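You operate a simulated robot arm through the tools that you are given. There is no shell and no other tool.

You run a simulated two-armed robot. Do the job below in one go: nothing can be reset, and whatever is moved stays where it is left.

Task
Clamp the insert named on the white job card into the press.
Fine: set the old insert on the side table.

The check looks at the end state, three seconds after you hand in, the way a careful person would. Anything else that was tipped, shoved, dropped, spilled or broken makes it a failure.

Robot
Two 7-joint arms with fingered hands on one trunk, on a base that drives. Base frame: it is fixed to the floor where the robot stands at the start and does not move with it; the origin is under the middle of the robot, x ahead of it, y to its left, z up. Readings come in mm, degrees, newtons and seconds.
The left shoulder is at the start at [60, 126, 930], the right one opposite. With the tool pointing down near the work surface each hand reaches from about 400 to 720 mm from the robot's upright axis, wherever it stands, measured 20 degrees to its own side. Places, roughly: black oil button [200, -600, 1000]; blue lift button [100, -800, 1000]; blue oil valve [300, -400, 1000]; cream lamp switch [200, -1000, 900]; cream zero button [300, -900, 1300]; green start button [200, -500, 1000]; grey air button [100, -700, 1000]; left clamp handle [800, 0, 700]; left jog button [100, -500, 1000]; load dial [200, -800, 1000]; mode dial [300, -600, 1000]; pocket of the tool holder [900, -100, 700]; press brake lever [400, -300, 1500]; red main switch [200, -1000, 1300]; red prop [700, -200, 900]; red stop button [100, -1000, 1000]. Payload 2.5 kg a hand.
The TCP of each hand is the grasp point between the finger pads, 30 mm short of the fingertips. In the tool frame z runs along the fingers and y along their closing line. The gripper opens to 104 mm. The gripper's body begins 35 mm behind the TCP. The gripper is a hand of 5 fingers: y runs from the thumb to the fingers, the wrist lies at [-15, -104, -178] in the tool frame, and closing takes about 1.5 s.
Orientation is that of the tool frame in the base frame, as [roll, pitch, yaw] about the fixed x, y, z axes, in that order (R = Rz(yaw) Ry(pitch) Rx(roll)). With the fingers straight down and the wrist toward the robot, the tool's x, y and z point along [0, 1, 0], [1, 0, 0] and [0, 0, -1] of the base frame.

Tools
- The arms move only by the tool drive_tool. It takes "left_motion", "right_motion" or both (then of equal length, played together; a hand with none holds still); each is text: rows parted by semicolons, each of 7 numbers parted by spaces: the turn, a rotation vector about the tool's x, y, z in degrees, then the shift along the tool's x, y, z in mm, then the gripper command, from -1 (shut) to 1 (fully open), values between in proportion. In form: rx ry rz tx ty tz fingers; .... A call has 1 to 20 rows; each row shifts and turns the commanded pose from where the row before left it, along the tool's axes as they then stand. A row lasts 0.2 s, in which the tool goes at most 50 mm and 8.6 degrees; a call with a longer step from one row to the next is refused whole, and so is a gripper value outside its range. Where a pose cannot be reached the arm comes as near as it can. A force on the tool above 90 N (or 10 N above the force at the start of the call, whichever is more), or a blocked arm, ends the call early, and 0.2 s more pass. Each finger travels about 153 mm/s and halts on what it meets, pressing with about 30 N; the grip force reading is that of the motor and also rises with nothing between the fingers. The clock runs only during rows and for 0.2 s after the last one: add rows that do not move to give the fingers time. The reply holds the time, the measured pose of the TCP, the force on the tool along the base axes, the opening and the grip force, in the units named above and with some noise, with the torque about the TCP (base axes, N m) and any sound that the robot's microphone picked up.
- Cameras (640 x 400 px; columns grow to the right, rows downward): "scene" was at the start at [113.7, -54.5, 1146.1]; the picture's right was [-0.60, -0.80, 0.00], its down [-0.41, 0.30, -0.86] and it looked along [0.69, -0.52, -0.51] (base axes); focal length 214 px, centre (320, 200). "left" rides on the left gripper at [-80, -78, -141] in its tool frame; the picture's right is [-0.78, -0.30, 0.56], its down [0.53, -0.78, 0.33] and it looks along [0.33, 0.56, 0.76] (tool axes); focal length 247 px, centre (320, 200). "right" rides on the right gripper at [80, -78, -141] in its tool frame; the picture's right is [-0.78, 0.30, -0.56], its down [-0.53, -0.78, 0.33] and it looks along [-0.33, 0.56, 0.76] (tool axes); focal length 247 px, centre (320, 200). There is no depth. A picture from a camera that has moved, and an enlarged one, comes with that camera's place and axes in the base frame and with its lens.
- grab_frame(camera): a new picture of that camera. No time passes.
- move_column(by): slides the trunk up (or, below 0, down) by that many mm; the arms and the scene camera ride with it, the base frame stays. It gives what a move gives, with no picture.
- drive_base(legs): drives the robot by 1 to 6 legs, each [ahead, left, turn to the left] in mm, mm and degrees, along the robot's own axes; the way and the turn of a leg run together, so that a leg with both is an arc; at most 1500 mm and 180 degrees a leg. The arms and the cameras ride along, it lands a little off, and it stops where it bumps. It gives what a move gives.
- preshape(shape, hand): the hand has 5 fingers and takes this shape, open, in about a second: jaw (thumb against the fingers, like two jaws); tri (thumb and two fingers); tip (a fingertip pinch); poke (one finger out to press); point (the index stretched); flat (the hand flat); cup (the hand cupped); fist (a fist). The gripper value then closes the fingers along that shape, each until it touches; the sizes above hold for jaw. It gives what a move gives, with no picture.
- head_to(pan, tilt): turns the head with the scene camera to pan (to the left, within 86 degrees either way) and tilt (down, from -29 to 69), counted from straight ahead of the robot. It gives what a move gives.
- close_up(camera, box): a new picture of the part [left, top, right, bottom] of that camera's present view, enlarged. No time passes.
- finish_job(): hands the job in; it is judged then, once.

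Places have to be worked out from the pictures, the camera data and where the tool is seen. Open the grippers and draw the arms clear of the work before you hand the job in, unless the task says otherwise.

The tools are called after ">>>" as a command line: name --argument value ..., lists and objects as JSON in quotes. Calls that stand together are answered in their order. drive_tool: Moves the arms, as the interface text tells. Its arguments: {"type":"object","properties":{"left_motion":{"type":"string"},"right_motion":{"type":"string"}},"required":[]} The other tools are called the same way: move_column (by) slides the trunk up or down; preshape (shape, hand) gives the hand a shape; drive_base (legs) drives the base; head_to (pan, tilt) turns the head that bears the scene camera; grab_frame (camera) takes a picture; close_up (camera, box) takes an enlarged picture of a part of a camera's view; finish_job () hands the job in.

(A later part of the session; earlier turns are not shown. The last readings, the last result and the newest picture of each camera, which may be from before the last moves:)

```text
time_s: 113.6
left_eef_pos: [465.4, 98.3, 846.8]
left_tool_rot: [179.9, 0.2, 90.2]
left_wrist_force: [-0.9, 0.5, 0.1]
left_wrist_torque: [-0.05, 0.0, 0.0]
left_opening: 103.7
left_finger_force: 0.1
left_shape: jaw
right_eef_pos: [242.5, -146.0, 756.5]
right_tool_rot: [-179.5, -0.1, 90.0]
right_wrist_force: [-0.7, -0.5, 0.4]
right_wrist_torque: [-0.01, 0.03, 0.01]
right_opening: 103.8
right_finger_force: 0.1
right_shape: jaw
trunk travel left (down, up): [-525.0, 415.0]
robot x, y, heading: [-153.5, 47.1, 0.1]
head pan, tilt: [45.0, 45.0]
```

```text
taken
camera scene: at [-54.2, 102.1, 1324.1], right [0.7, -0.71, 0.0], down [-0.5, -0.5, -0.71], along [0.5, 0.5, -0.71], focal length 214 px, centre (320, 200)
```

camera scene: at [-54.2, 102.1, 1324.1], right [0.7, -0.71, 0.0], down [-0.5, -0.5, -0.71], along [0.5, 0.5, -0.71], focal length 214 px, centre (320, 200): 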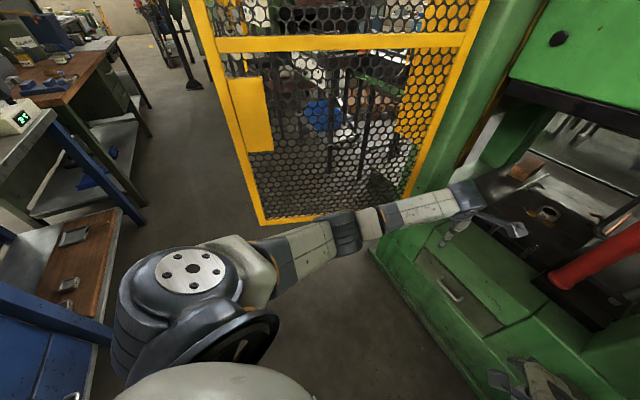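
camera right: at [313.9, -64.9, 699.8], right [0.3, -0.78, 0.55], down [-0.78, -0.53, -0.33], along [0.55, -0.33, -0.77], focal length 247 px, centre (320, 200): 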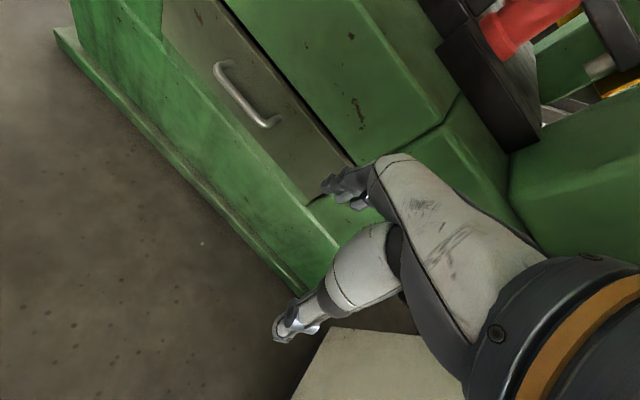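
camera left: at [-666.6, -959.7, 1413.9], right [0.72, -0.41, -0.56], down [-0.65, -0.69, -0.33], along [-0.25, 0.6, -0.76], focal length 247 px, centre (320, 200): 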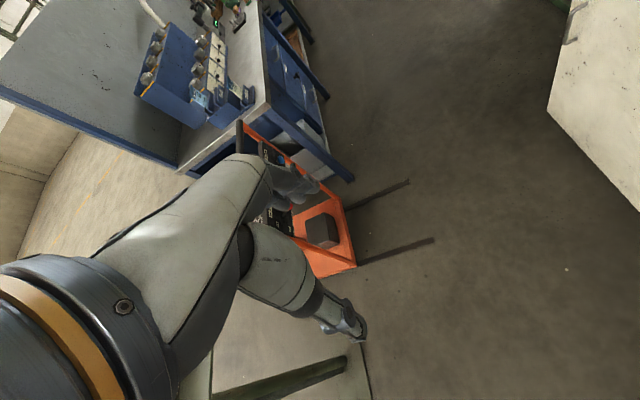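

The extended left arm is slim (elbow only ~160 mm to the side). Now I turn to the press heading, shift left and go ahead in steps.

>>> drive_base --legs '[[0, 0, -17.8], [0, 120, 0], [180, 0, 0]]'

>>> head_to --pan 0 --tilt 45

>>> grab_frame --camera "scene"

>>> grab_frame --camera "left"

>>> head_to --pan -60 --tilt 45

>>> grab_frame --camera "scene"

```text
time_s: 116.9
left_eef_pos: [657.3, -33.8, 846.0]
left_tool_rot: [179.7, 0.2, 72.3]
left_wrist_force: [-0.5, 0.7, 0.6]
left_wrist_torque: [-0.04, -0.02, 0.01]
left_opening: 103.6
left_finger_force: 0.1
left_shape: jaw
right_eef_pos: [371.1, -194.9, 757.9]
right_tool_rot: [-179.7, -0.1, 72.2]
right_wrist_force: [0.7, 0.1, 1.0]
right_wrist_torque: [0.0, -0.02, -0.01]
right_opening: 103.5
right_finger_force: 0.1
right_shape: jaw
trunk travel left (down, up): [-525.0, 415.0]
robot x, y, heading: [54.1, 106.1, -18.0]
head pan, tilt: [45.0, 45.0]
```

```text
time_s: 118.0
left_eef_pos: [656.9, -33.6, 846.4]
left_tool_rot: [179.9, 0.1, 72.3]
left_wrist_force: [-0.2, -0.5, 0.0]
left_wrist_torque: [-0.01, 0.01, 0.0]
left_opening: 103.7
left_finger_force: 0.1
left_shape: jaw
right_eef_pos: [370.7, -196.3, 757.6]
right_tool_rot: [-179.7, -0.1, 72.1]
right_wrist_force: [0.6, -0.1, 0.8]
right_wrist_torque: [0.0, 0.0, 0.02]
right_opening: 103.7
right_finger_force: 0.1
right_shape: jaw
trunk travel left (down, up): [-525.0, 415.0]
robot x, y, heading: [50.9, 102.1, -18.0]
head pan, tilt: [0.0, 45.0]
```

```text
taken
camera scene: at [169.2, 67.4, 1324.1], right [-0.31, -0.95, 0.0], down [-0.67, 0.22, -0.71], along [0.67, -0.22, -0.71], focal length 214 px, centre (320, 200)
```

scene: 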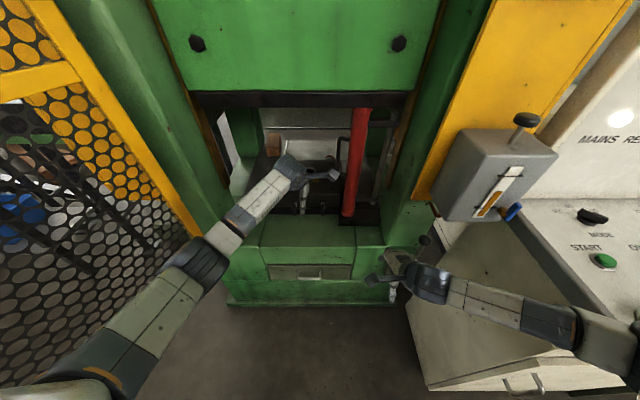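

```text
taken
camera left: at [557.7, -86.7, 987.7], right [-0.52, -0.65, -0.56], down [-0.58, 0.74, -0.34], along [0.63, 0.15, -0.76], focal length 247 px, centre (320, 200)
```

left: 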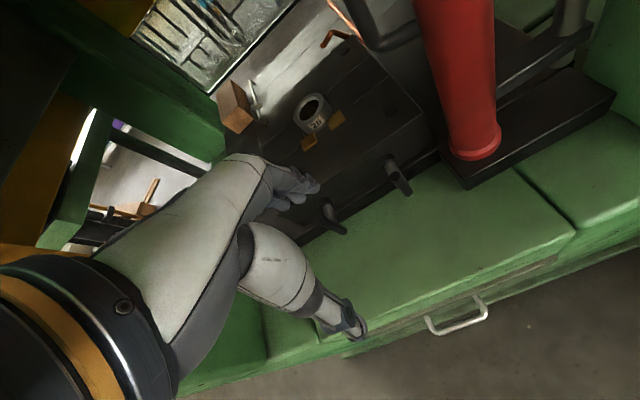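

```text
time_s: 119.3
left_eef_pos: [657.4, -32.5, 847.5]
left_tool_rot: [179.8, 0.1, 72.3]
left_wrist_force: [-0.3, 0.1, 0.2]
left_wrist_torque: [0.0, -0.02, 0.0]
left_opening: 104.1
left_finger_force: 0.1
left_shape: jaw
right_eef_pos: [370.5, -196.8, 756.1]
right_tool_rot: [-179.6, 0.0, 72.1]
right_wrist_force: [0.2, 0.4, 1.0]
right_wrist_torque: [0.03, 0.03, -0.01]
right_opening: 103.9
right_finger_force: 0.0
right_shape: jaw
trunk travel left (down, up): [-525.0, 415.0]
robot x, y, heading: [51.1, 105.9, -18.1]
head pan, tilt: [-60.0, 45.0]
```

```text
taken
camera scene: at [108.8, 13.0, 1324.1], right [-0.98, -0.21, 0.0], down [-0.15, 0.69, -0.71], along [0.15, -0.69, -0.71], focal length 214 px, centre (320, 200)
```

scene: 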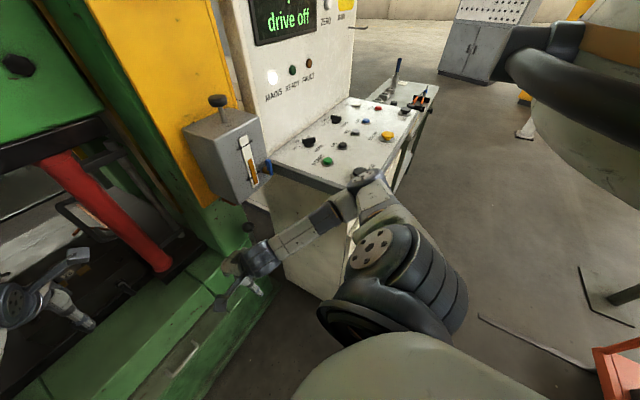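

Both arms clear so far (right elbow about 35 mm off the console side). I zoom with the left camera on the holder and handles before moving nearer.

>>> close_up --camera "left" --box '[260, 70, 452, 190]'

>>> close_up --camera "left" --box '[290, 150, 434, 240]'

```text
3.33 times, centred on (356, 130) of left
camera zoom: at [557.7, -86.7, 987.7], right [-0.52, -0.65, -0.56], down [-0.58, 0.74, -0.34], along [0.63, 0.15, -0.76], focal length 823 px, centre (200, 433)
```

zoom: 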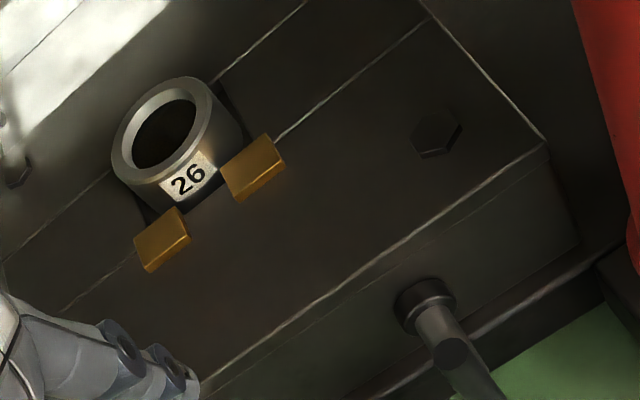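

```text
4.44 times, centred on (362, 195) of left
camera zoom: at [557.7, -86.7, 987.7], right [-0.52, -0.65, -0.56], down [-0.58, 0.74, -0.34], along [0.63, 0.15, -0.76], focal length 1098 px, centre (133, 222)
```

zoom: 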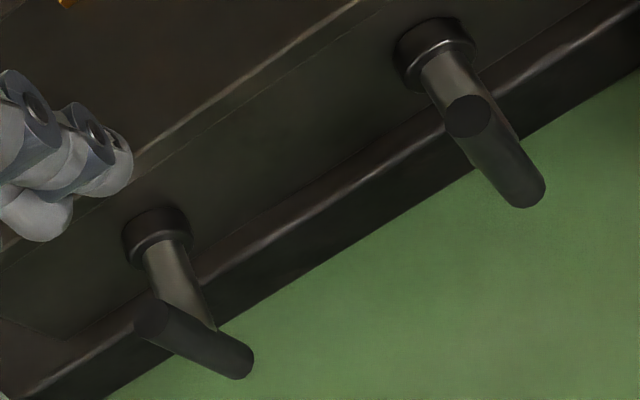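

Geometry now: T-bars stand vertical (clamped), centres near (712,-122,700) and (744,-19,700), about 56 mm long. I shift 30 mm left and 100 mm ahead, close the left fingers to use them as a pusher, and look.

>>> drive_base --legs '[[0, 30, 0], [90, 0, 0]]'

>>> drive_tool --left_motion "0 0 0 0 0 0 -1; 0 0 0 0 0 0 -1; 0 0 0 0 0 0 -1; 0 0 0 0 0 0 -1; 0 0 0 0 0 0 -1; 0 0 0 0 0 0 -1; 0 0 0 0 0 0 -1; 0 0 0 0 0 0 -1"

>>> head_to --pan 0 --tilt 50

>>> grab_frame --camera "scene"

>>> grab_frame --camera "left"

>>> grab_frame --camera "right"

```text
time_s: 120.9
left_eef_pos: [751.6, -32.1, 847.1]
left_tool_rot: [179.8, 0.2, 72.2]
left_wrist_force: [-0.4, -0.9, -0.6]
left_wrist_torque: [0.01, 0.01, 0.0]
left_opening: 103.7
left_finger_force: 0.1
left_shape: jaw
right_eef_pos: [464.1, -196.7, 757.4]
right_tool_rot: [-179.6, -0.2, 72.0]
right_wrist_force: [-0.8, 0.9, -0.7]
right_wrist_torque: [0.02, -0.02, 0.05]
right_opening: 103.3
right_finger_force: 0.1
right_shape: jaw
trunk travel left (down, up): [-525.0, 415.0]
robot x, y, heading: [148.1, 108.0, -18.3]
head pan, tilt: [-60.0, 45.0]
```

```text
time_s: 122.7
left_eef_pos: [751.3, -32.8, 846.9]
left_tool_rot: [179.8, 0.3, 72.3]
left_wrist_force: [-0.1, 0.6, 0.2]
left_wrist_torque: [0.0, -0.02, 0.03]
left_opening: 0.1
left_finger_force: 29.6
left_shape: jaw
right_eef_pos: [465.2, -195.8, 758.0]
right_tool_rot: [-179.6, -0.1, 72.0]
right_wrist_force: [-0.4, -0.4, 0.5]
right_wrist_torque: [0.0, -0.01, -0.02]
right_opening: 103.9
right_finger_force: 0.0
right_shape: jaw
trunk travel left (down, up): [-525.0, 415.0]
robot x, y, heading: [147.3, 107.6, -18.1]
head pan, tilt: [-60.0, 45.0]
```

```text
time_s: 124.0
left_eef_pos: [751.2, -34.3, 846.7]
left_tool_rot: [179.8, 0.3, 72.3]
left_wrist_force: [0.5, -0.1, -0.3]
left_wrist_torque: [-0.01, 0.02, -0.01]
left_opening: 0.0
left_finger_force: 30.0
left_shape: jaw
right_eef_pos: [464.5, -196.6, 757.9]
right_tool_rot: [-179.6, -0.1, 72.0]
right_wrist_force: [0.4, -0.6, 0.6]
right_wrist_torque: [-0.03, -0.02, 0.02]
right_opening: 103.7
right_finger_force: 0.0
right_shape: jaw
trunk travel left (down, up): [-525.0, 415.0]
robot x, y, heading: [147.1, 105.5, -18.0]
head pan, tilt: [0.0, 50.0]
```

```text
taken
camera scene: at [259.2, 69.2, 1317.2], right [-0.31, -0.95, 0.0], down [-0.73, 0.24, -0.64], along [0.61, -0.2, -0.77], focal length 214 px, centre (320, 200)
```

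scene: 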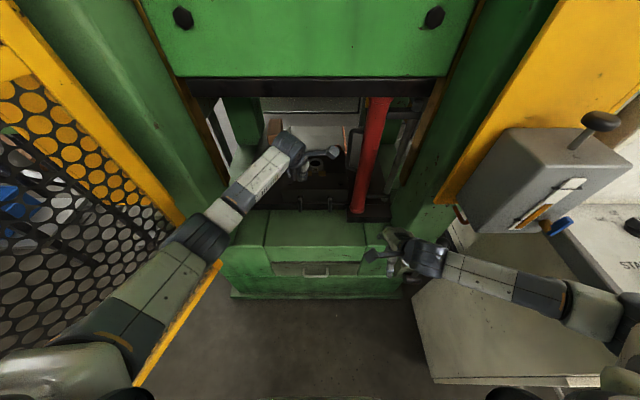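

```text
taken
camera left: at [651.7, -86.5, 987.7], right [-0.52, -0.65, -0.56], down [-0.58, 0.74, -0.34], along [0.63, 0.15, -0.76], focal length 247 px, centre (320, 200)
```

left: 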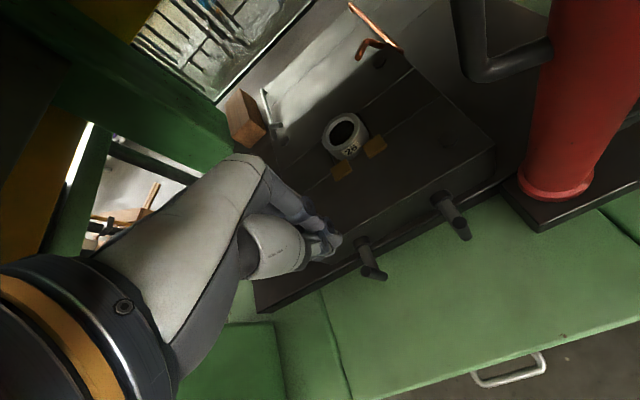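

```text
taken
camera right: at [415.7, -97.1, 899.8], right [0.05, -0.83, 0.55], down [-0.91, -0.27, -0.33], along [0.42, -0.49, -0.77], focal length 247 px, centre (320, 200)
```

right: 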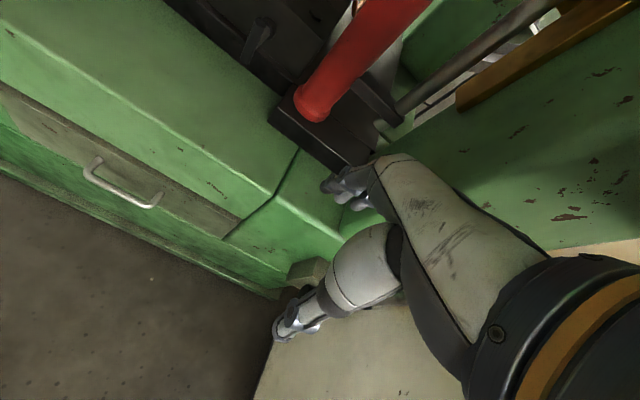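

I zoom the left camera on the T-bars and pads to fix their shape and position.

>>> close_up --camera "left" --box '[330, 170, 490, 290]'

>>> close_up --camera "left" --box '[300, 100, 412, 190]'

>>> close_up --camera "right" --box '[180, 0, 340, 100]'

```text
3.33 times, centred on (410, 230) of left
camera zoom: at [651.7, -86.5, 987.7], right [-0.52, -0.65, -0.56], down [-0.58, 0.74, -0.34], along [0.63, 0.15, -0.76], focal length 823 px, centre (20, 100)
```

zoom: 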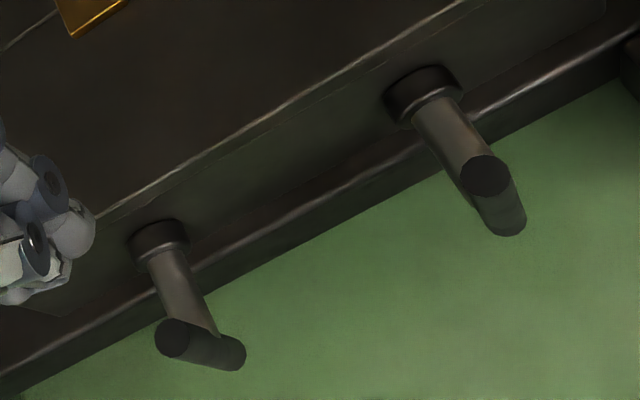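

```text
4.44 times, centred on (356, 145) of left
camera zoom: at [651.7, -86.5, 987.7], right [-0.52, -0.65, -0.56], down [-0.58, 0.74, -0.34], along [0.63, 0.15, -0.76], focal length 1098 px, centre (160, 444)
```

zoom: 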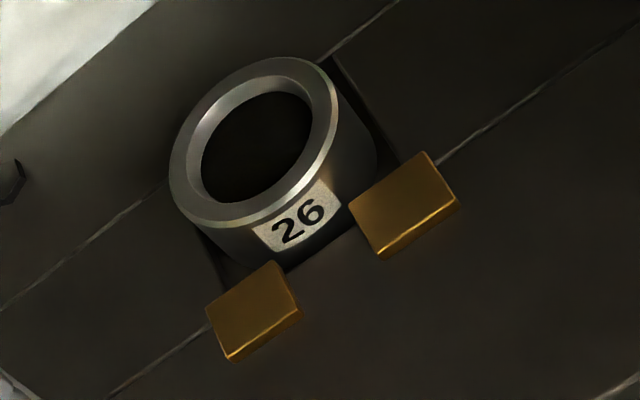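

```text
4.00 times, centred on (260, 50) of right
camera zoom: at [415.7, -97.1, 899.8], right [0.05, -0.83, 0.55], down [-0.91, -0.27, -0.33], along [0.42, -0.49, -0.77], focal length 988 px, centre (560, 800)
```

zoom: 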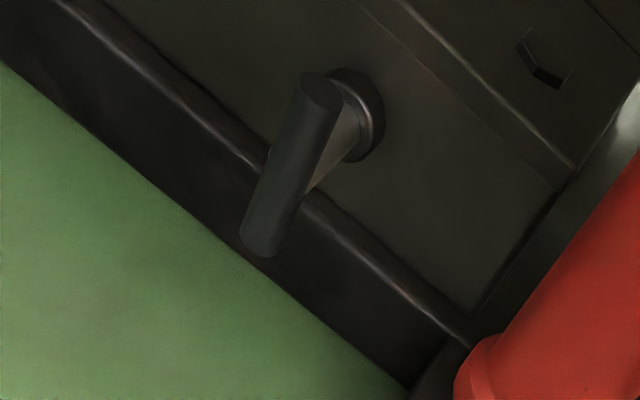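

The T-bars are centred near (725,-125,679) and (758,-15,679), about 70 mm long and vertical. I form the "poke" shape with the left hand and check where its fingertip is.

>>> preshape --hand "left" --shape "poke"

>>> grab_frame --camera "left"

>>> close_up --camera "scene" --box '[220, 110, 412, 230]'

>>> close_up --camera "left" --box '[200, 140, 392, 260]'

```text
time_s: 124.9
left_eef_pos: [752.0, -33.2, 847.5]
left_tool_rot: [179.8, 0.3, 72.3]
left_wrist_force: [-0.6, -0.4, -0.5]
left_wrist_torque: [0.01, 0.01, 0.03]
left_opening: 0.1
left_finger_force: 0.0
left_shape: poke
right_eef_pos: [463.8, -196.2, 757.3]
right_tool_rot: [-179.6, -0.1, 72.0]
right_wrist_force: [0.4, -0.5, 0.7]
right_wrist_torque: [0.01, 0.01, -0.01]
right_opening: 103.6
right_finger_force: 0.0
right_shape: jaw
trunk travel left (down, up): [-525.0, 415.0]
robot x, y, heading: [144.4, 108.0, -18.2]
head pan, tilt: [0.0, 50.0]
```

```text
taken
camera left: at [651.7, -86.5, 987.7], right [-0.52, -0.65, -0.56], down [-0.58, 0.74, -0.34], along [0.63, 0.15, -0.76], focal length 247 px, centre (320, 200)
```

left: 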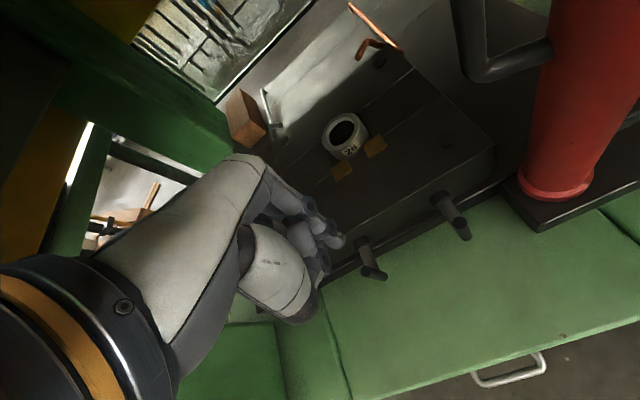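

```text
3.33 times, centred on (316, 170) of scene
camera zoom: at [259.2, 69.2, 1317.2], right [-0.31, -0.95, 0.0], down [-0.73, 0.24, -0.64], along [0.61, -0.2, -0.77], focal length 715 px, centre (333, 300)
```

zoom: 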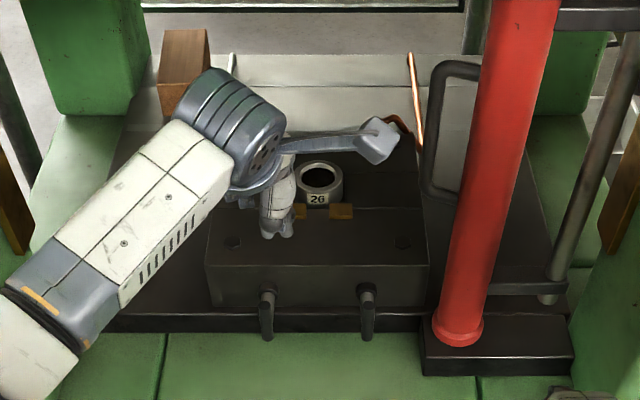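

```text
3.33 times, centred on (296, 200) of left
camera zoom: at [651.7, -86.5, 987.7], right [-0.52, -0.65, -0.56], down [-0.58, 0.74, -0.34], along [0.63, 0.15, -0.76], focal length 823 px, centre (400, 200)
```

zoom: 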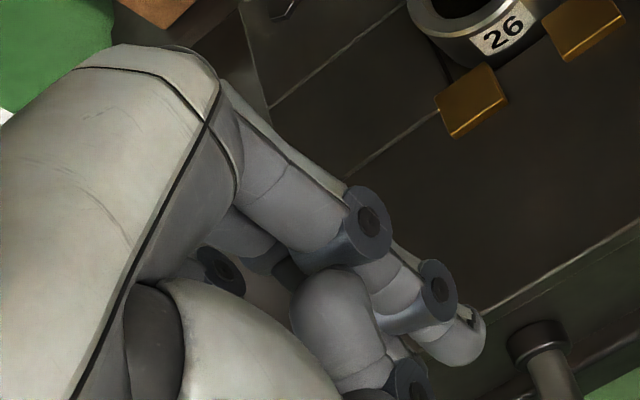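

The index tip sits about 30 mm below the TCP, slightly right of it, just right of the left T-bar. I lower it so the tip is near z≈692 beside the bar's upper half and check.

>>> drive_tool --left_motion "0 0 0 0 -3 25 -1; 0 0 0 0 0 25 -1; 0 0 0 0 0 25 -1; 0 0 0 0 0 25 -1; 0 0 0 0 0 23 -1"

>>> close_up --camera "left" --box '[240, 160, 432, 280]'

>>> close_up --camera "scene" --box '[240, 130, 400, 230]'

>>> close_up --camera "right" --box '[100, 0, 340, 150]'

```text
time_s: 126.1
left_eef_pos: [749.4, -33.1, 723.0]
left_tool_rot: [179.8, 0.1, 72.2]
left_wrist_force: [-1.6, -0.6, 0.7]
left_wrist_torque: [-0.01, -0.02, -0.01]
left_opening: 0.0
left_finger_force: 0.1
left_shape: poke
right_eef_pos: [464.1, -195.8, 756.7]
right_tool_rot: [-179.6, -0.2, 72.1]
right_wrist_force: [-0.4, -0.1, -0.2]
right_wrist_torque: [0.0, 0.02, -0.04]
right_opening: 103.5
right_finger_force: 0.2
right_shape: jaw
trunk travel left (down, up): [-525.0, 415.0]
robot x, y, heading: [146.0, 105.5, -18.4]
head pan, tilt: [0.0, 50.0]
```

```text
3.33 times, centred on (336, 220) of left
camera zoom: at [648.8, -85.9, 864.3], right [-0.52, -0.65, -0.56], down [-0.58, 0.75, -0.34], along [0.63, 0.15, -0.76], focal length 823 px, centre (267, 133)
```

zoom: 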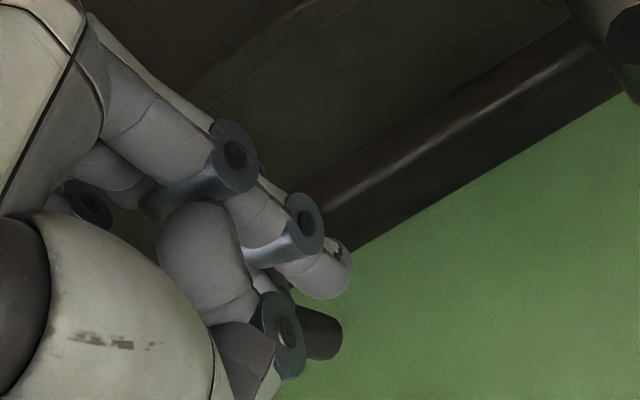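

```text
4.00 times, centred on (320, 180) of scene
camera zoom: at [259.2, 69.1, 1317.2], right [-0.31, -0.95, 0.0], down [-0.73, 0.24, -0.64], along [0.61, -0.2, -0.77], focal length 858 px, centre (320, 280)
```

zoom: 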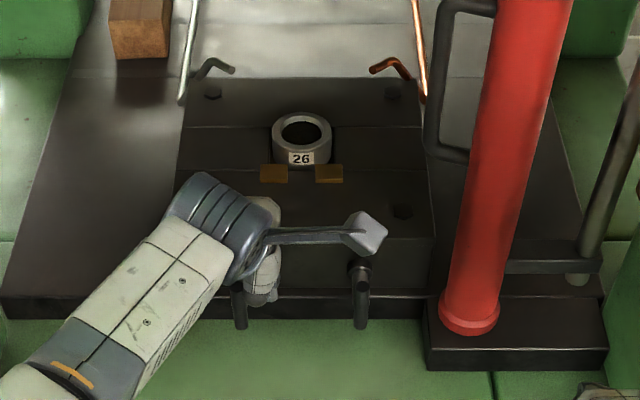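

```text
2.67 times, centred on (220, 75) of right
camera zoom: at [415.6, -97.2, 899.8], right [0.05, -0.83, 0.55], down [-0.91, -0.27, -0.33], along [0.42, -0.49, -0.77], focal length 659 px, centre (587, 533)
```

zoom: 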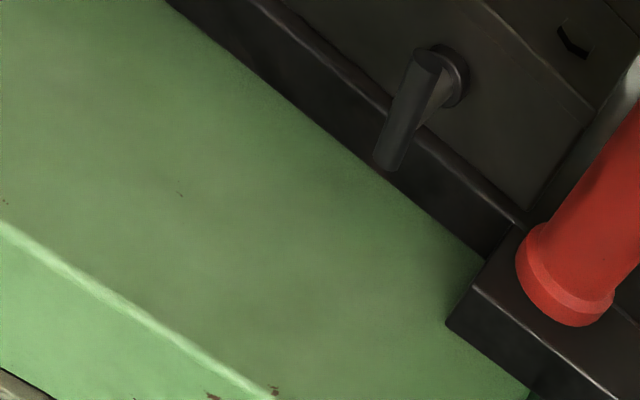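

The fingertip stands just right of the left bar. I push it to the left in small steps and watch force and bar.

>>> drive_tool --left_motion "0 0 0 5 0 0 -1; 0 0 0 5 0 0 -1; 0 0 0 5 0 0 -1; 0 0 0 5 0 0 -1; 0 0 0 5 0 0 -1"

>>> close_up --camera "scene" --box '[270, 180, 366, 240]'

>>> close_up --camera "left" --box '[240, 160, 432, 280]'

```text
time_s: 127.3
left_eef_pos: [756.6, -8.9, 723.5]
left_tool_rot: [179.8, 0.1, 72.2]
left_wrist_force: [-1.9, -1.5, 0.1]
left_wrist_torque: [-0.03, 0.02, 0.0]
left_opening: 0.0
left_finger_force: 0.1
left_shape: poke
right_eef_pos: [464.4, -196.7, 757.6]
right_tool_rot: [-179.7, -0.1, 72.1]
right_wrist_force: [-0.4, 0.7, 0.0]
right_wrist_torque: [0.01, 0.0, 0.0]
right_opening: 103.8
right_finger_force: 0.1
right_shape: jaw
trunk travel left (down, up): [-525.0, 415.0]
robot x, y, heading: [146.1, 107.8, -18.1]
head pan, tilt: [0.0, 50.0]
```

```text
6.67 times, centred on (318, 210) of scene
camera zoom: at [259.0, 69.2, 1317.3], right [-0.31, -0.95, 0.0], down [-0.73, 0.24, -0.64], along [0.61, -0.2, -0.77], focal length 1430 px, centre (333, 133)
```

zoom: 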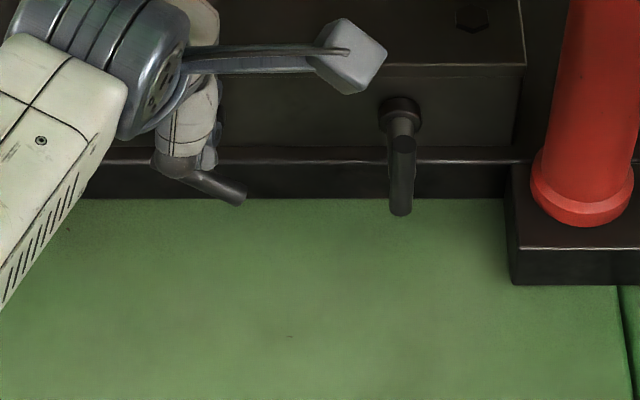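

```text
3.33 times, centred on (336, 220) of left
camera zoom: at [656.5, -62.0, 864.3], right [-0.52, -0.65, -0.56], down [-0.58, 0.75, -0.34], along [0.63, 0.15, -0.76], focal length 823 px, centre (267, 133)
```

zoom: 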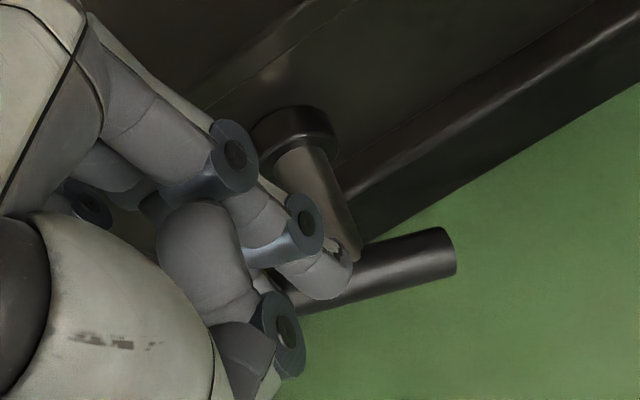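

The left T-bar turns freely counter-clockwise. I continue a bit left and then down to bring it toward horizontal, then look at the pads.

>>> drive_tool --left_motion "0 0 0 5 0 0 -1; 0 0 0 5 0 0 -1; 0 0 0 3 0 3 -1; 0 0 0 0 0 4 -1; 0 0 0 0 0 4 -1"

>>> close_up --camera "scene" --box '[260, 140, 388, 220]'

>>> close_up --camera "left" --box '[240, 160, 432, 280]'

```text
time_s: 128.5
left_eef_pos: [758.9, 4.6, 712.9]
left_tool_rot: [179.8, 0.1, 72.2]
left_wrist_force: [-0.9, 0.5, 4.0]
left_wrist_torque: [0.07, 0.01, 0.02]
left_opening: 0.0
left_finger_force: 0.1
left_shape: poke
right_eef_pos: [464.2, -195.7, 758.3]
right_tool_rot: [-179.6, 0.0, 72.0]
right_wrist_force: [0.6, 0.0, 0.1]
right_wrist_torque: [-0.01, 0.04, -0.02]
right_opening: 103.9
right_finger_force: 0.1
right_shape: jaw
trunk travel left (down, up): [-525.0, 415.0]
robot x, y, heading: [148.7, 107.9, -18.3]
head pan, tilt: [0.0, 50.0]
```

```text
5.00 times, centred on (324, 180) of scene
camera zoom: at [258.7, 69.4, 1317.3], right [-0.31, -0.95, 0.0], down [-0.73, 0.24, -0.64], along [0.61, -0.2, -0.77], focal length 1072 px, centre (300, 300)
```

zoom: 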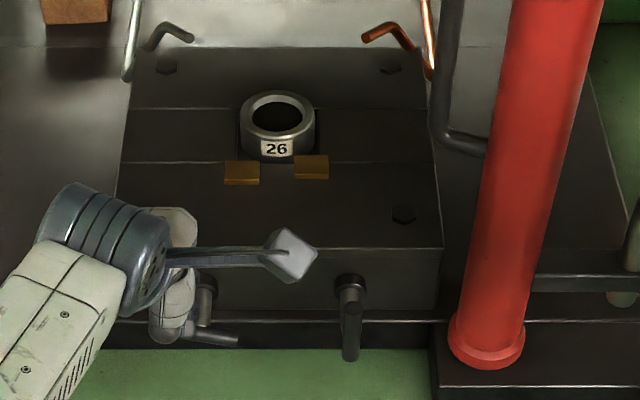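

```text
3.33 times, centred on (336, 220) of left
camera zoom: at [660.3, -49.8, 853.5], right [-0.52, -0.65, -0.56], down [-0.58, 0.75, -0.34], along [0.63, 0.15, -0.76], focal length 823 px, centre (267, 133)
```

zoom: 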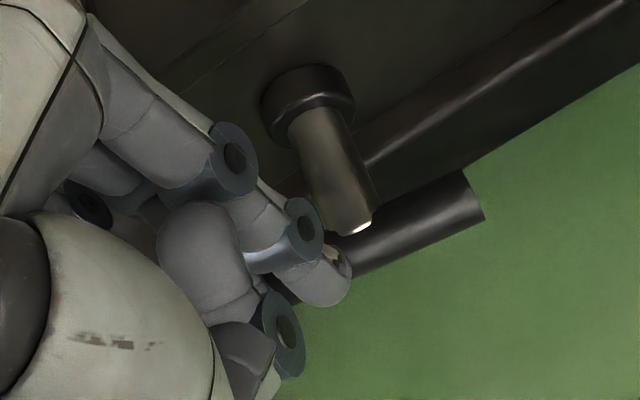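

The left pad has drawn back toward me as the bar reached horizontal. I test whether it turns further by pressing the left end down.

>>> drive_tool --left_motion "0 0 0 0 0 -8 -1; 0 0 0 14 0 0 -1; 0 0 0 0 0 6 -1; 0 0 0 0 0 6 -1; 0 0 0 0 0 6 -1; 0 0 0 0 0 6 -1"

>>> close_up --camera "scene" --box '[260, 140, 388, 220]'

>>> close_up --camera "left" --box '[240, 160, 432, 280]'

```text
time_s: 129.9
left_eef_pos: [764.8, 19.6, 696.2]
left_tool_rot: [179.9, 0.0, 72.3]
left_wrist_force: [-4.2, 7.3, 7.2]
left_wrist_torque: [0.13, 0.02, 0.02]
left_opening: 0.0
left_finger_force: 0.1
left_shape: poke
right_eef_pos: [463.4, -196.0, 758.4]
right_tool_rot: [-179.6, 0.0, 72.1]
right_wrist_force: [0.6, 0.5, 0.3]
right_wrist_torque: [-0.02, -0.04, 0.01]
right_opening: 103.7
right_finger_force: 0.0
right_shape: jaw
trunk travel left (down, up): [-525.0, 415.0]
robot x, y, heading: [146.1, 107.4, -17.8]
head pan, tilt: [0.0, 50.0]
```

```text
5.00 times, centred on (324, 180) of scene
camera zoom: at [258.3, 70.0, 1317.4], right [-0.31, -0.95, 0.0], down [-0.73, 0.24, -0.64], along [0.61, -0.2, -0.77], focal length 1072 px, centre (300, 300)
```

zoom: 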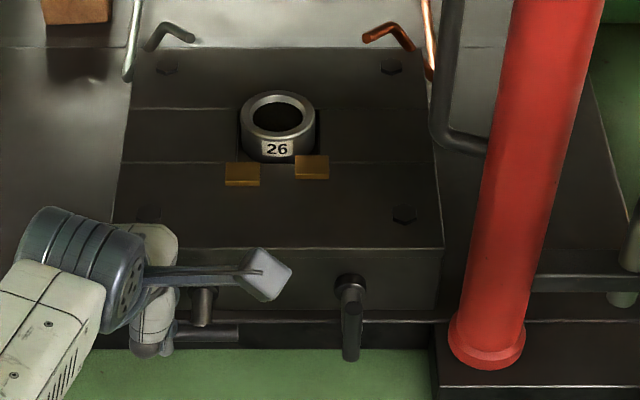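

```text
3.33 times, centred on (336, 220) of left
camera zoom: at [664.7, -35.2, 837.2], right [-0.52, -0.65, -0.56], down [-0.58, 0.75, -0.33], along [0.63, 0.15, -0.76], focal length 823 px, centre (267, 133)
```

zoom: 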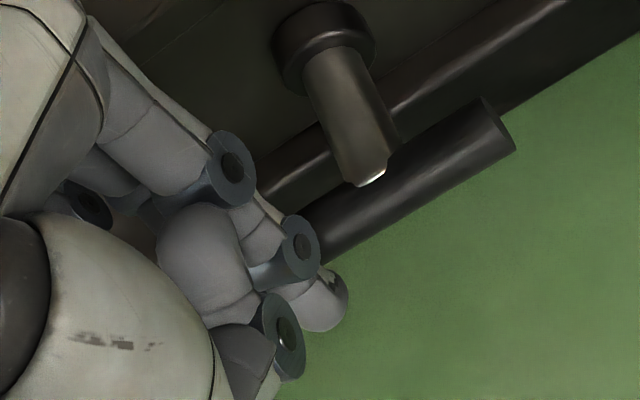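

The left bar is now horizontal, with its pad drawn back to the pocket edge; the 7 N suggests an end stop. I lift the finger and move over to the right bar, its right side... placing the fingertip just right of the right T-bar.

>>> drive_tool --left_motion "0 0 0 0 -3 -20 -1; 0 0 0 0 0 -40 -1; 0 0 0 0 0 -40 -1"

>>> close_up --camera "scene" --box '[260, 140, 388, 220]'

>>> close_up --camera "left" --box '[300, 100, 492, 280]'

```text
time_s: 130.7
left_eef_pos: [761.4, 15.3, 797.1]
left_tool_rot: [179.9, 0.1, 72.3]
left_wrist_force: [0.6, 0.1, 0.0]
left_wrist_torque: [0.01, 0.01, 0.0]
left_opening: 0.1
left_finger_force: 0.0
left_shape: poke
right_eef_pos: [463.9, -196.2, 757.8]
right_tool_rot: [-179.6, 0.0, 72.0]
right_wrist_force: [-0.2, 0.0, -0.2]
right_wrist_torque: [0.0, -0.01, -0.01]
right_opening: 103.7
right_finger_force: 0.0
right_shape: jaw
trunk travel left (down, up): [-525.0, 415.0]
robot x, y, heading: [146.9, 107.6, -17.9]
head pan, tilt: [0.0, 50.0]
```

```text
5.00 times, centred on (324, 180) of scene
camera zoom: at [259.1, 69.3, 1317.2], right [-0.31, -0.95, 0.0], down [-0.73, 0.24, -0.64], along [0.61, -0.2, -0.77], focal length 1072 px, centre (300, 300)
```

zoom: 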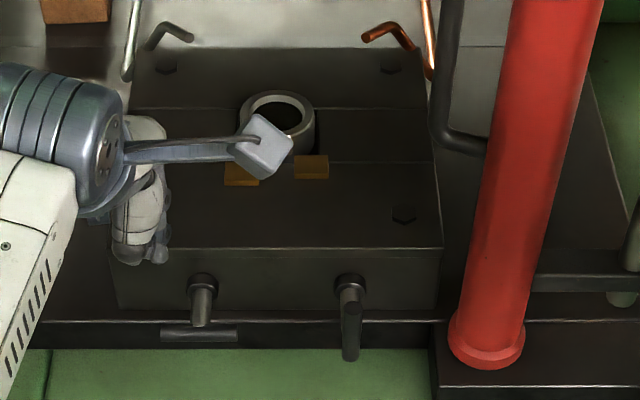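

```text
2.22 times, centred on (396, 190) of left
camera zoom: at [662.2, -36.6, 937.8], right [-0.52, -0.65, -0.56], down [-0.58, 0.75, -0.34], along [0.63, 0.15, -0.76], focal length 549 px, centre (151, 222)
```

zoom: 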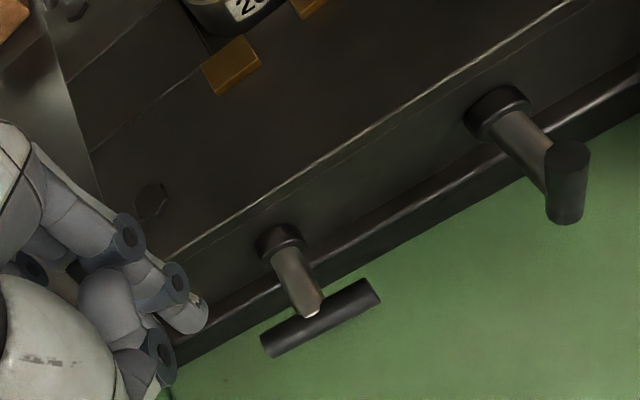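

The left bar is horizontal. Now I move the finger over to the right of the right T-bar (prop clearance about 35 mm) and lower it beside the bar's upper half.

>>> drive_tool --left_motion "0 0 0 0 0 -20 -1; 0 0 0 -40 3 0 -1; 0 0 0 -40 3 0 -1; 0 0 0 -40 3 0 -1; 0 0 0 -39 1 0 -1; 0 0 0 0 0 25 -1; 0 0 0 0 0 25 -1"

>>> close_up --camera "scene" --box '[260, 130, 420, 230]'

>>> grab_frame --camera "left"

>>> close_up --camera "right" --box '[180, 0, 380, 125]'

```text
time_s: 132.3
left_eef_pos: [715.3, -128.8, 770.3]
left_tool_rot: [179.6, 0.2, 72.3]
left_wrist_force: [0.2, -0.2, 0.3]
left_wrist_torque: [-0.03, -0.02, 0.02]
left_opening: 0.0
left_finger_force: 0.0
left_shape: poke
left hand out of reach, approached as far as the arm can: row 7
right_eef_pos: [465.3, -196.5, 757.2]
right_tool_rot: [-179.6, 0.0, 72.0]
right_wrist_force: [-0.2, 0.4, 0.5]
right_wrist_torque: [0.0, -0.01, -0.03]
right_opening: 103.8
right_finger_force: 0.0
right_shape: jaw
trunk travel left (down, up): [-525.0, 415.0]
robot x, y, heading: [146.8, 106.3, -17.9]
head pan, tilt: [0.0, 50.0]
```

```text
4.00 times, centred on (340, 180) of scene
camera zoom: at [259.3, 69.4, 1317.2], right [-0.31, -0.95, 0.0], down [-0.73, 0.24, -0.64], along [0.61, -0.2, -0.77], focal length 858 px, centre (240, 280)
```

zoom: 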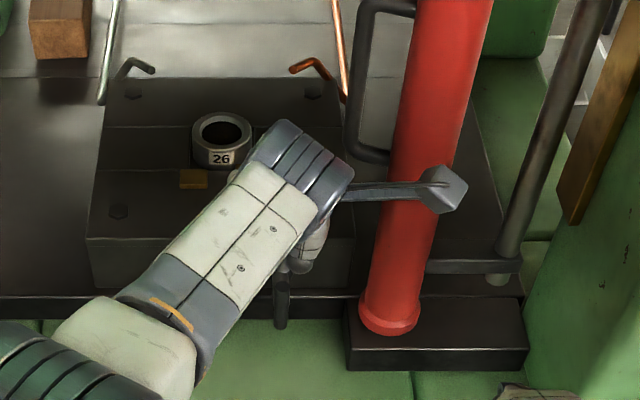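

```text
taken
camera left: at [614.7, -181.9, 910.3], right [-0.52, -0.65, -0.56], down [-0.58, 0.74, -0.34], along [0.63, 0.14, -0.76], focal length 247 px, centre (320, 200)
```

left: 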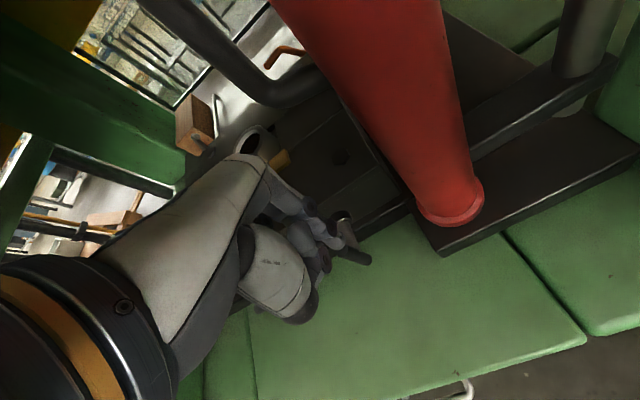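

```text
3.20 times, centred on (280, 62) of right
camera zoom: at [415.7, -97.0, 899.8], right [0.05, -0.83, 0.55], down [-0.91, -0.27, -0.33], along [0.42, -0.49, -0.77], focal length 790 px, centre (448, 640)
```

zoom: 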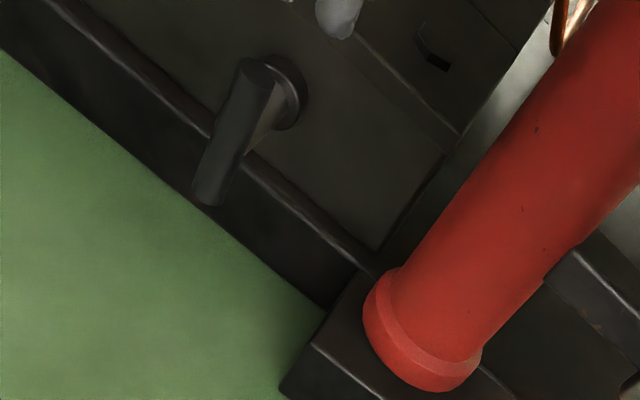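

The left arm hits its reach limit to the right. I lift, yaw the hand clockwise about 32° so its wrist lies further left (more reach to the right, camera away from the prop), then check where it is.

>>> drive_tool --left_motion "0 0 0 0 0 -20 -1; 0 0 8 0 0 0 -1; 0 0 8 0 0 0 -1; 0 0 8 0 0 0 -1; 0 0 8 0 0 0 -1; 0 0 0 0 0 0 -1"

>>> close_up --camera "scene" --box '[260, 130, 420, 230]'

>>> grab_frame --camera "left"

```text
time_s: 133.7
left_eef_pos: [714.1, -127.5, 789.5]
left_tool_rot: [179.8, 0.1, 40.1]
left_wrist_force: [0.7, 0.0, 0.3]
left_wrist_torque: [-0.02, 0.03, -0.01]
left_opening: 0.0
left_finger_force: 0.2
left_shape: poke
right_eef_pos: [462.8, -195.8, 757.2]
right_tool_rot: [-179.7, -0.1, 72.1]
right_wrist_force: [-0.2, 0.3, -0.4]
right_wrist_torque: [-0.01, -0.01, -0.01]
right_opening: 104.0
right_finger_force: 0.1
right_shape: jaw
trunk travel left (down, up): [-525.0, 415.0]
robot x, y, heading: [149.8, 106.5, -18.0]
head pan, tilt: [0.0, 50.0]
```

```text
4.00 times, centred on (340, 180) of scene
camera zoom: at [259.2, 69.2, 1317.2], right [-0.31, -0.95, 0.0], down [-0.73, 0.24, -0.64], along [0.61, -0.2, -0.77], focal length 858 px, centre (240, 280)
```

zoom: 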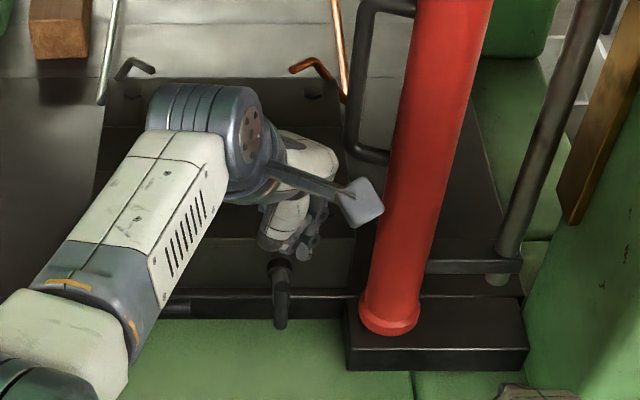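

```text
taken
camera left: at [602.0, -121.4, 930.1], right [-0.78, -0.28, -0.56], down [-0.09, 0.94, -0.34], along [0.62, -0.21, -0.76], focal length 247 px, centre (320, 200)
```

left: 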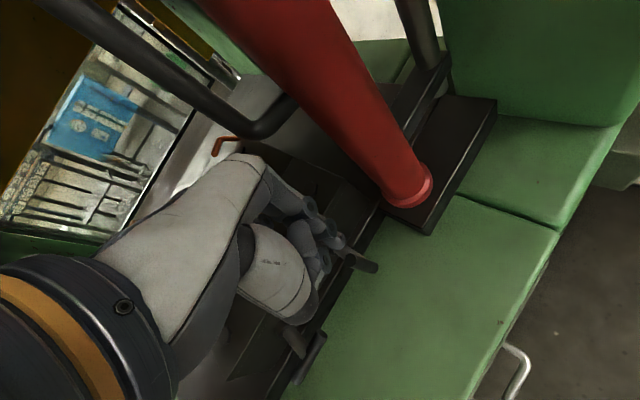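

The hand has room now; the tip is about 12 mm too near and 8 mm short of the side I want. I correct by 15 mm along tool y and lower it beside the right bar.

>>> drive_tool --left_motion "0 0 0 -1 15 0 -1; 0 0 0 0 0 20 -1; 0 0 0 0 0 20 -1; 0 0 0 0 0 15 -1; 0 0 0 0 0 12 -1"

>>> close_up --camera "scene" --box '[290, 150, 386, 210]'

>>> close_up --camera "left" --box '[240, 160, 432, 280]'

>>> close_up --camera "right" --box '[180, 0, 380, 125]'

```text
time_s: 134.9
left_eef_pos: [696.5, -122.8, 731.5]
left_tool_rot: [179.7, 0.0, 40.2]
left_wrist_force: [0.4, 0.0, 1.3]
left_wrist_torque: [-0.01, 0.01, -0.01]
left_opening: 0.1
left_finger_force: 0.1
left_shape: poke
left hand out of reach, approached as far as the arm can: row 1, 2, 3, 4, 5
right_eef_pos: [465.2, -195.8, 758.6]
right_tool_rot: [-179.5, -0.2, 72.0]
right_wrist_force: [0.0, -1.4, 0.6]
right_wrist_torque: [0.02, -0.01, 0.01]
right_opening: 104.2
right_finger_force: 0.1
right_shape: jaw
trunk travel left (down, up): [-525.0, 415.0]
robot x, y, heading: [145.8, 104.0, -18.4]
head pan, tilt: [0.0, 50.0]
```

```text
6.67 times, centred on (338, 180) of scene
camera zoom: at [259.2, 69.3, 1317.2], right [-0.31, -0.95, 0.0], down [-0.73, 0.24, -0.64], along [0.61, -0.2, -0.77], focal length 1430 px, centre (200, 333)
```

zoom: 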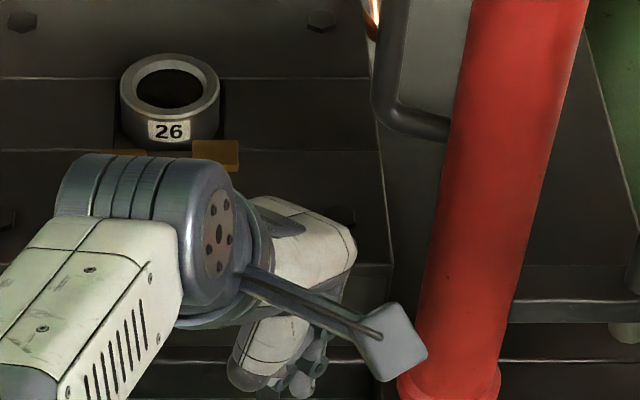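

```text
3.33 times, centred on (336, 220) of left
camera zoom: at [584.9, -116.1, 871.9], right [-0.78, -0.28, -0.56], down [-0.09, 0.94, -0.34], along [0.62, -0.21, -0.76], focal length 823 px, centre (267, 133)
```

zoom: 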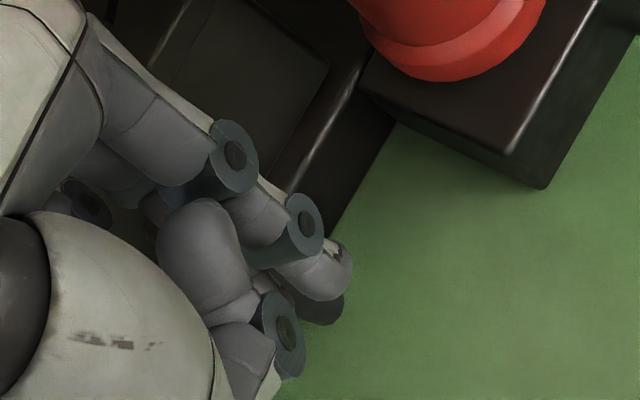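

```text
3.20 times, centred on (280, 62) of right
camera zoom: at [415.7, -97.1, 899.8], right [0.05, -0.83, 0.55], down [-0.91, -0.27, -0.33], along [0.42, -0.49, -0.77], focal length 790 px, centre (448, 640)
```

zoom: 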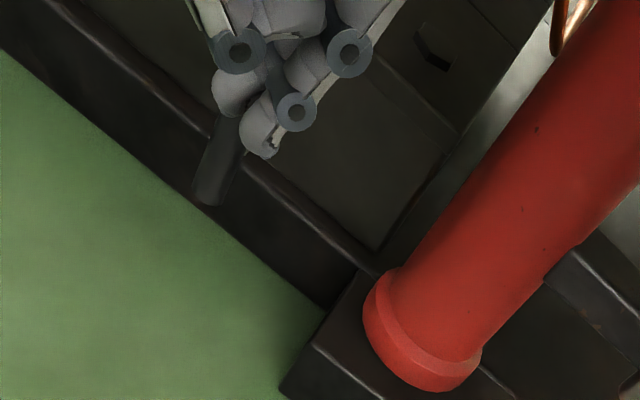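

The tip is on the proper side but about 30 mm short in depth because of reach. I lift the hand, drive 60 mm ahead, and look again.

>>> drive_tool --left_motion "0 0 0 0 0 -25 -1; 0 0 0 0 0 -25 -1; 0 0 0 0 0 -20 -1"

>>> drive_base --legs '[[60, 0, 0]]'

>>> grab_frame --camera "right"

>>> grab_frame --camera "scene"

```text
time_s: 135.7
left_eef_pos: [696.9, -123.2, 802.3]
left_tool_rot: [179.8, 0.1, 40.3]
left_wrist_force: [-0.1, 0.3, -0.6]
left_wrist_torque: [0.03, 0.0, 0.01]
left_opening: 0.0
left_finger_force: 0.0
left_shape: poke
right_eef_pos: [465.4, -195.6, 758.6]
right_tool_rot: [-179.7, -0.1, 72.0]
right_wrist_force: [0.1, -0.1, -0.7]
right_wrist_torque: [0.01, 0.01, 0.04]
right_opening: 103.9
right_finger_force: 0.0
right_shape: jaw
trunk travel left (down, up): [-525.0, 415.0]
robot x, y, heading: [150.7, 109.2, -17.8]
head pan, tilt: [0.0, 50.0]
```

```text
time_s: 136.7
left_eef_pos: [753.5, -143.4, 801.1]
left_tool_rot: [179.8, 0.0, 40.3]
left_wrist_force: [0.0, -0.8, 0.4]
left_wrist_torque: [0.01, 0.02, 0.01]
left_opening: 0.0
left_finger_force: 0.1
left_shape: poke
right_eef_pos: [521.9, -214.3, 757.6]
right_tool_rot: [-179.7, 0.0, 72.0]
right_wrist_force: [1.5, 0.0, -0.5]
right_wrist_torque: [0.0, -0.03, 0.02]
right_opening: 103.8
right_finger_force: 0.0
right_shape: jaw
trunk travel left (down, up): [-525.0, 415.0]
robot x, y, heading: [203.4, 86.3, -17.9]
head pan, tilt: [0.0, 50.0]
```

```text
taken
camera right: at [472.5, -115.6, 899.6], right [0.05, -0.83, 0.55], down [-0.91, -0.27, -0.33], along [0.42, -0.49, -0.77], focal length 247 px, centre (320, 200)
```

right: 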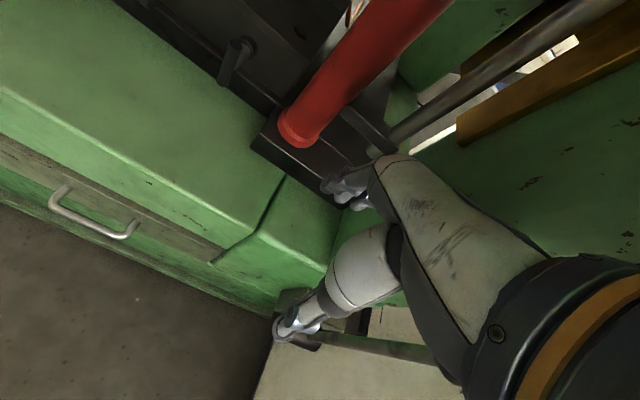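

```text
taken
camera scene: at [316.2, 50.7, 1317.2], right [-0.31, -0.95, 0.0], down [-0.73, 0.24, -0.64], along [0.61, -0.2, -0.77], focal length 214 px, centre (320, 200)
```

scene: 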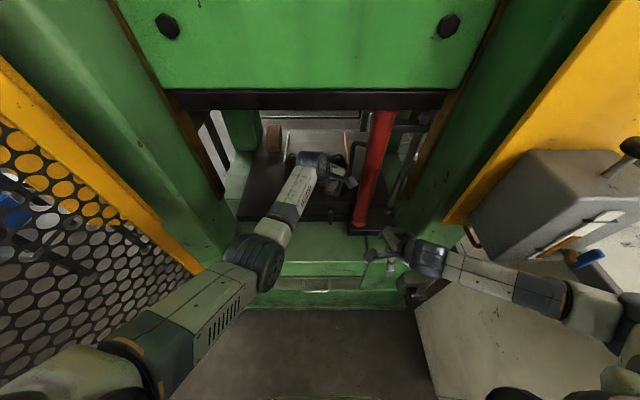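

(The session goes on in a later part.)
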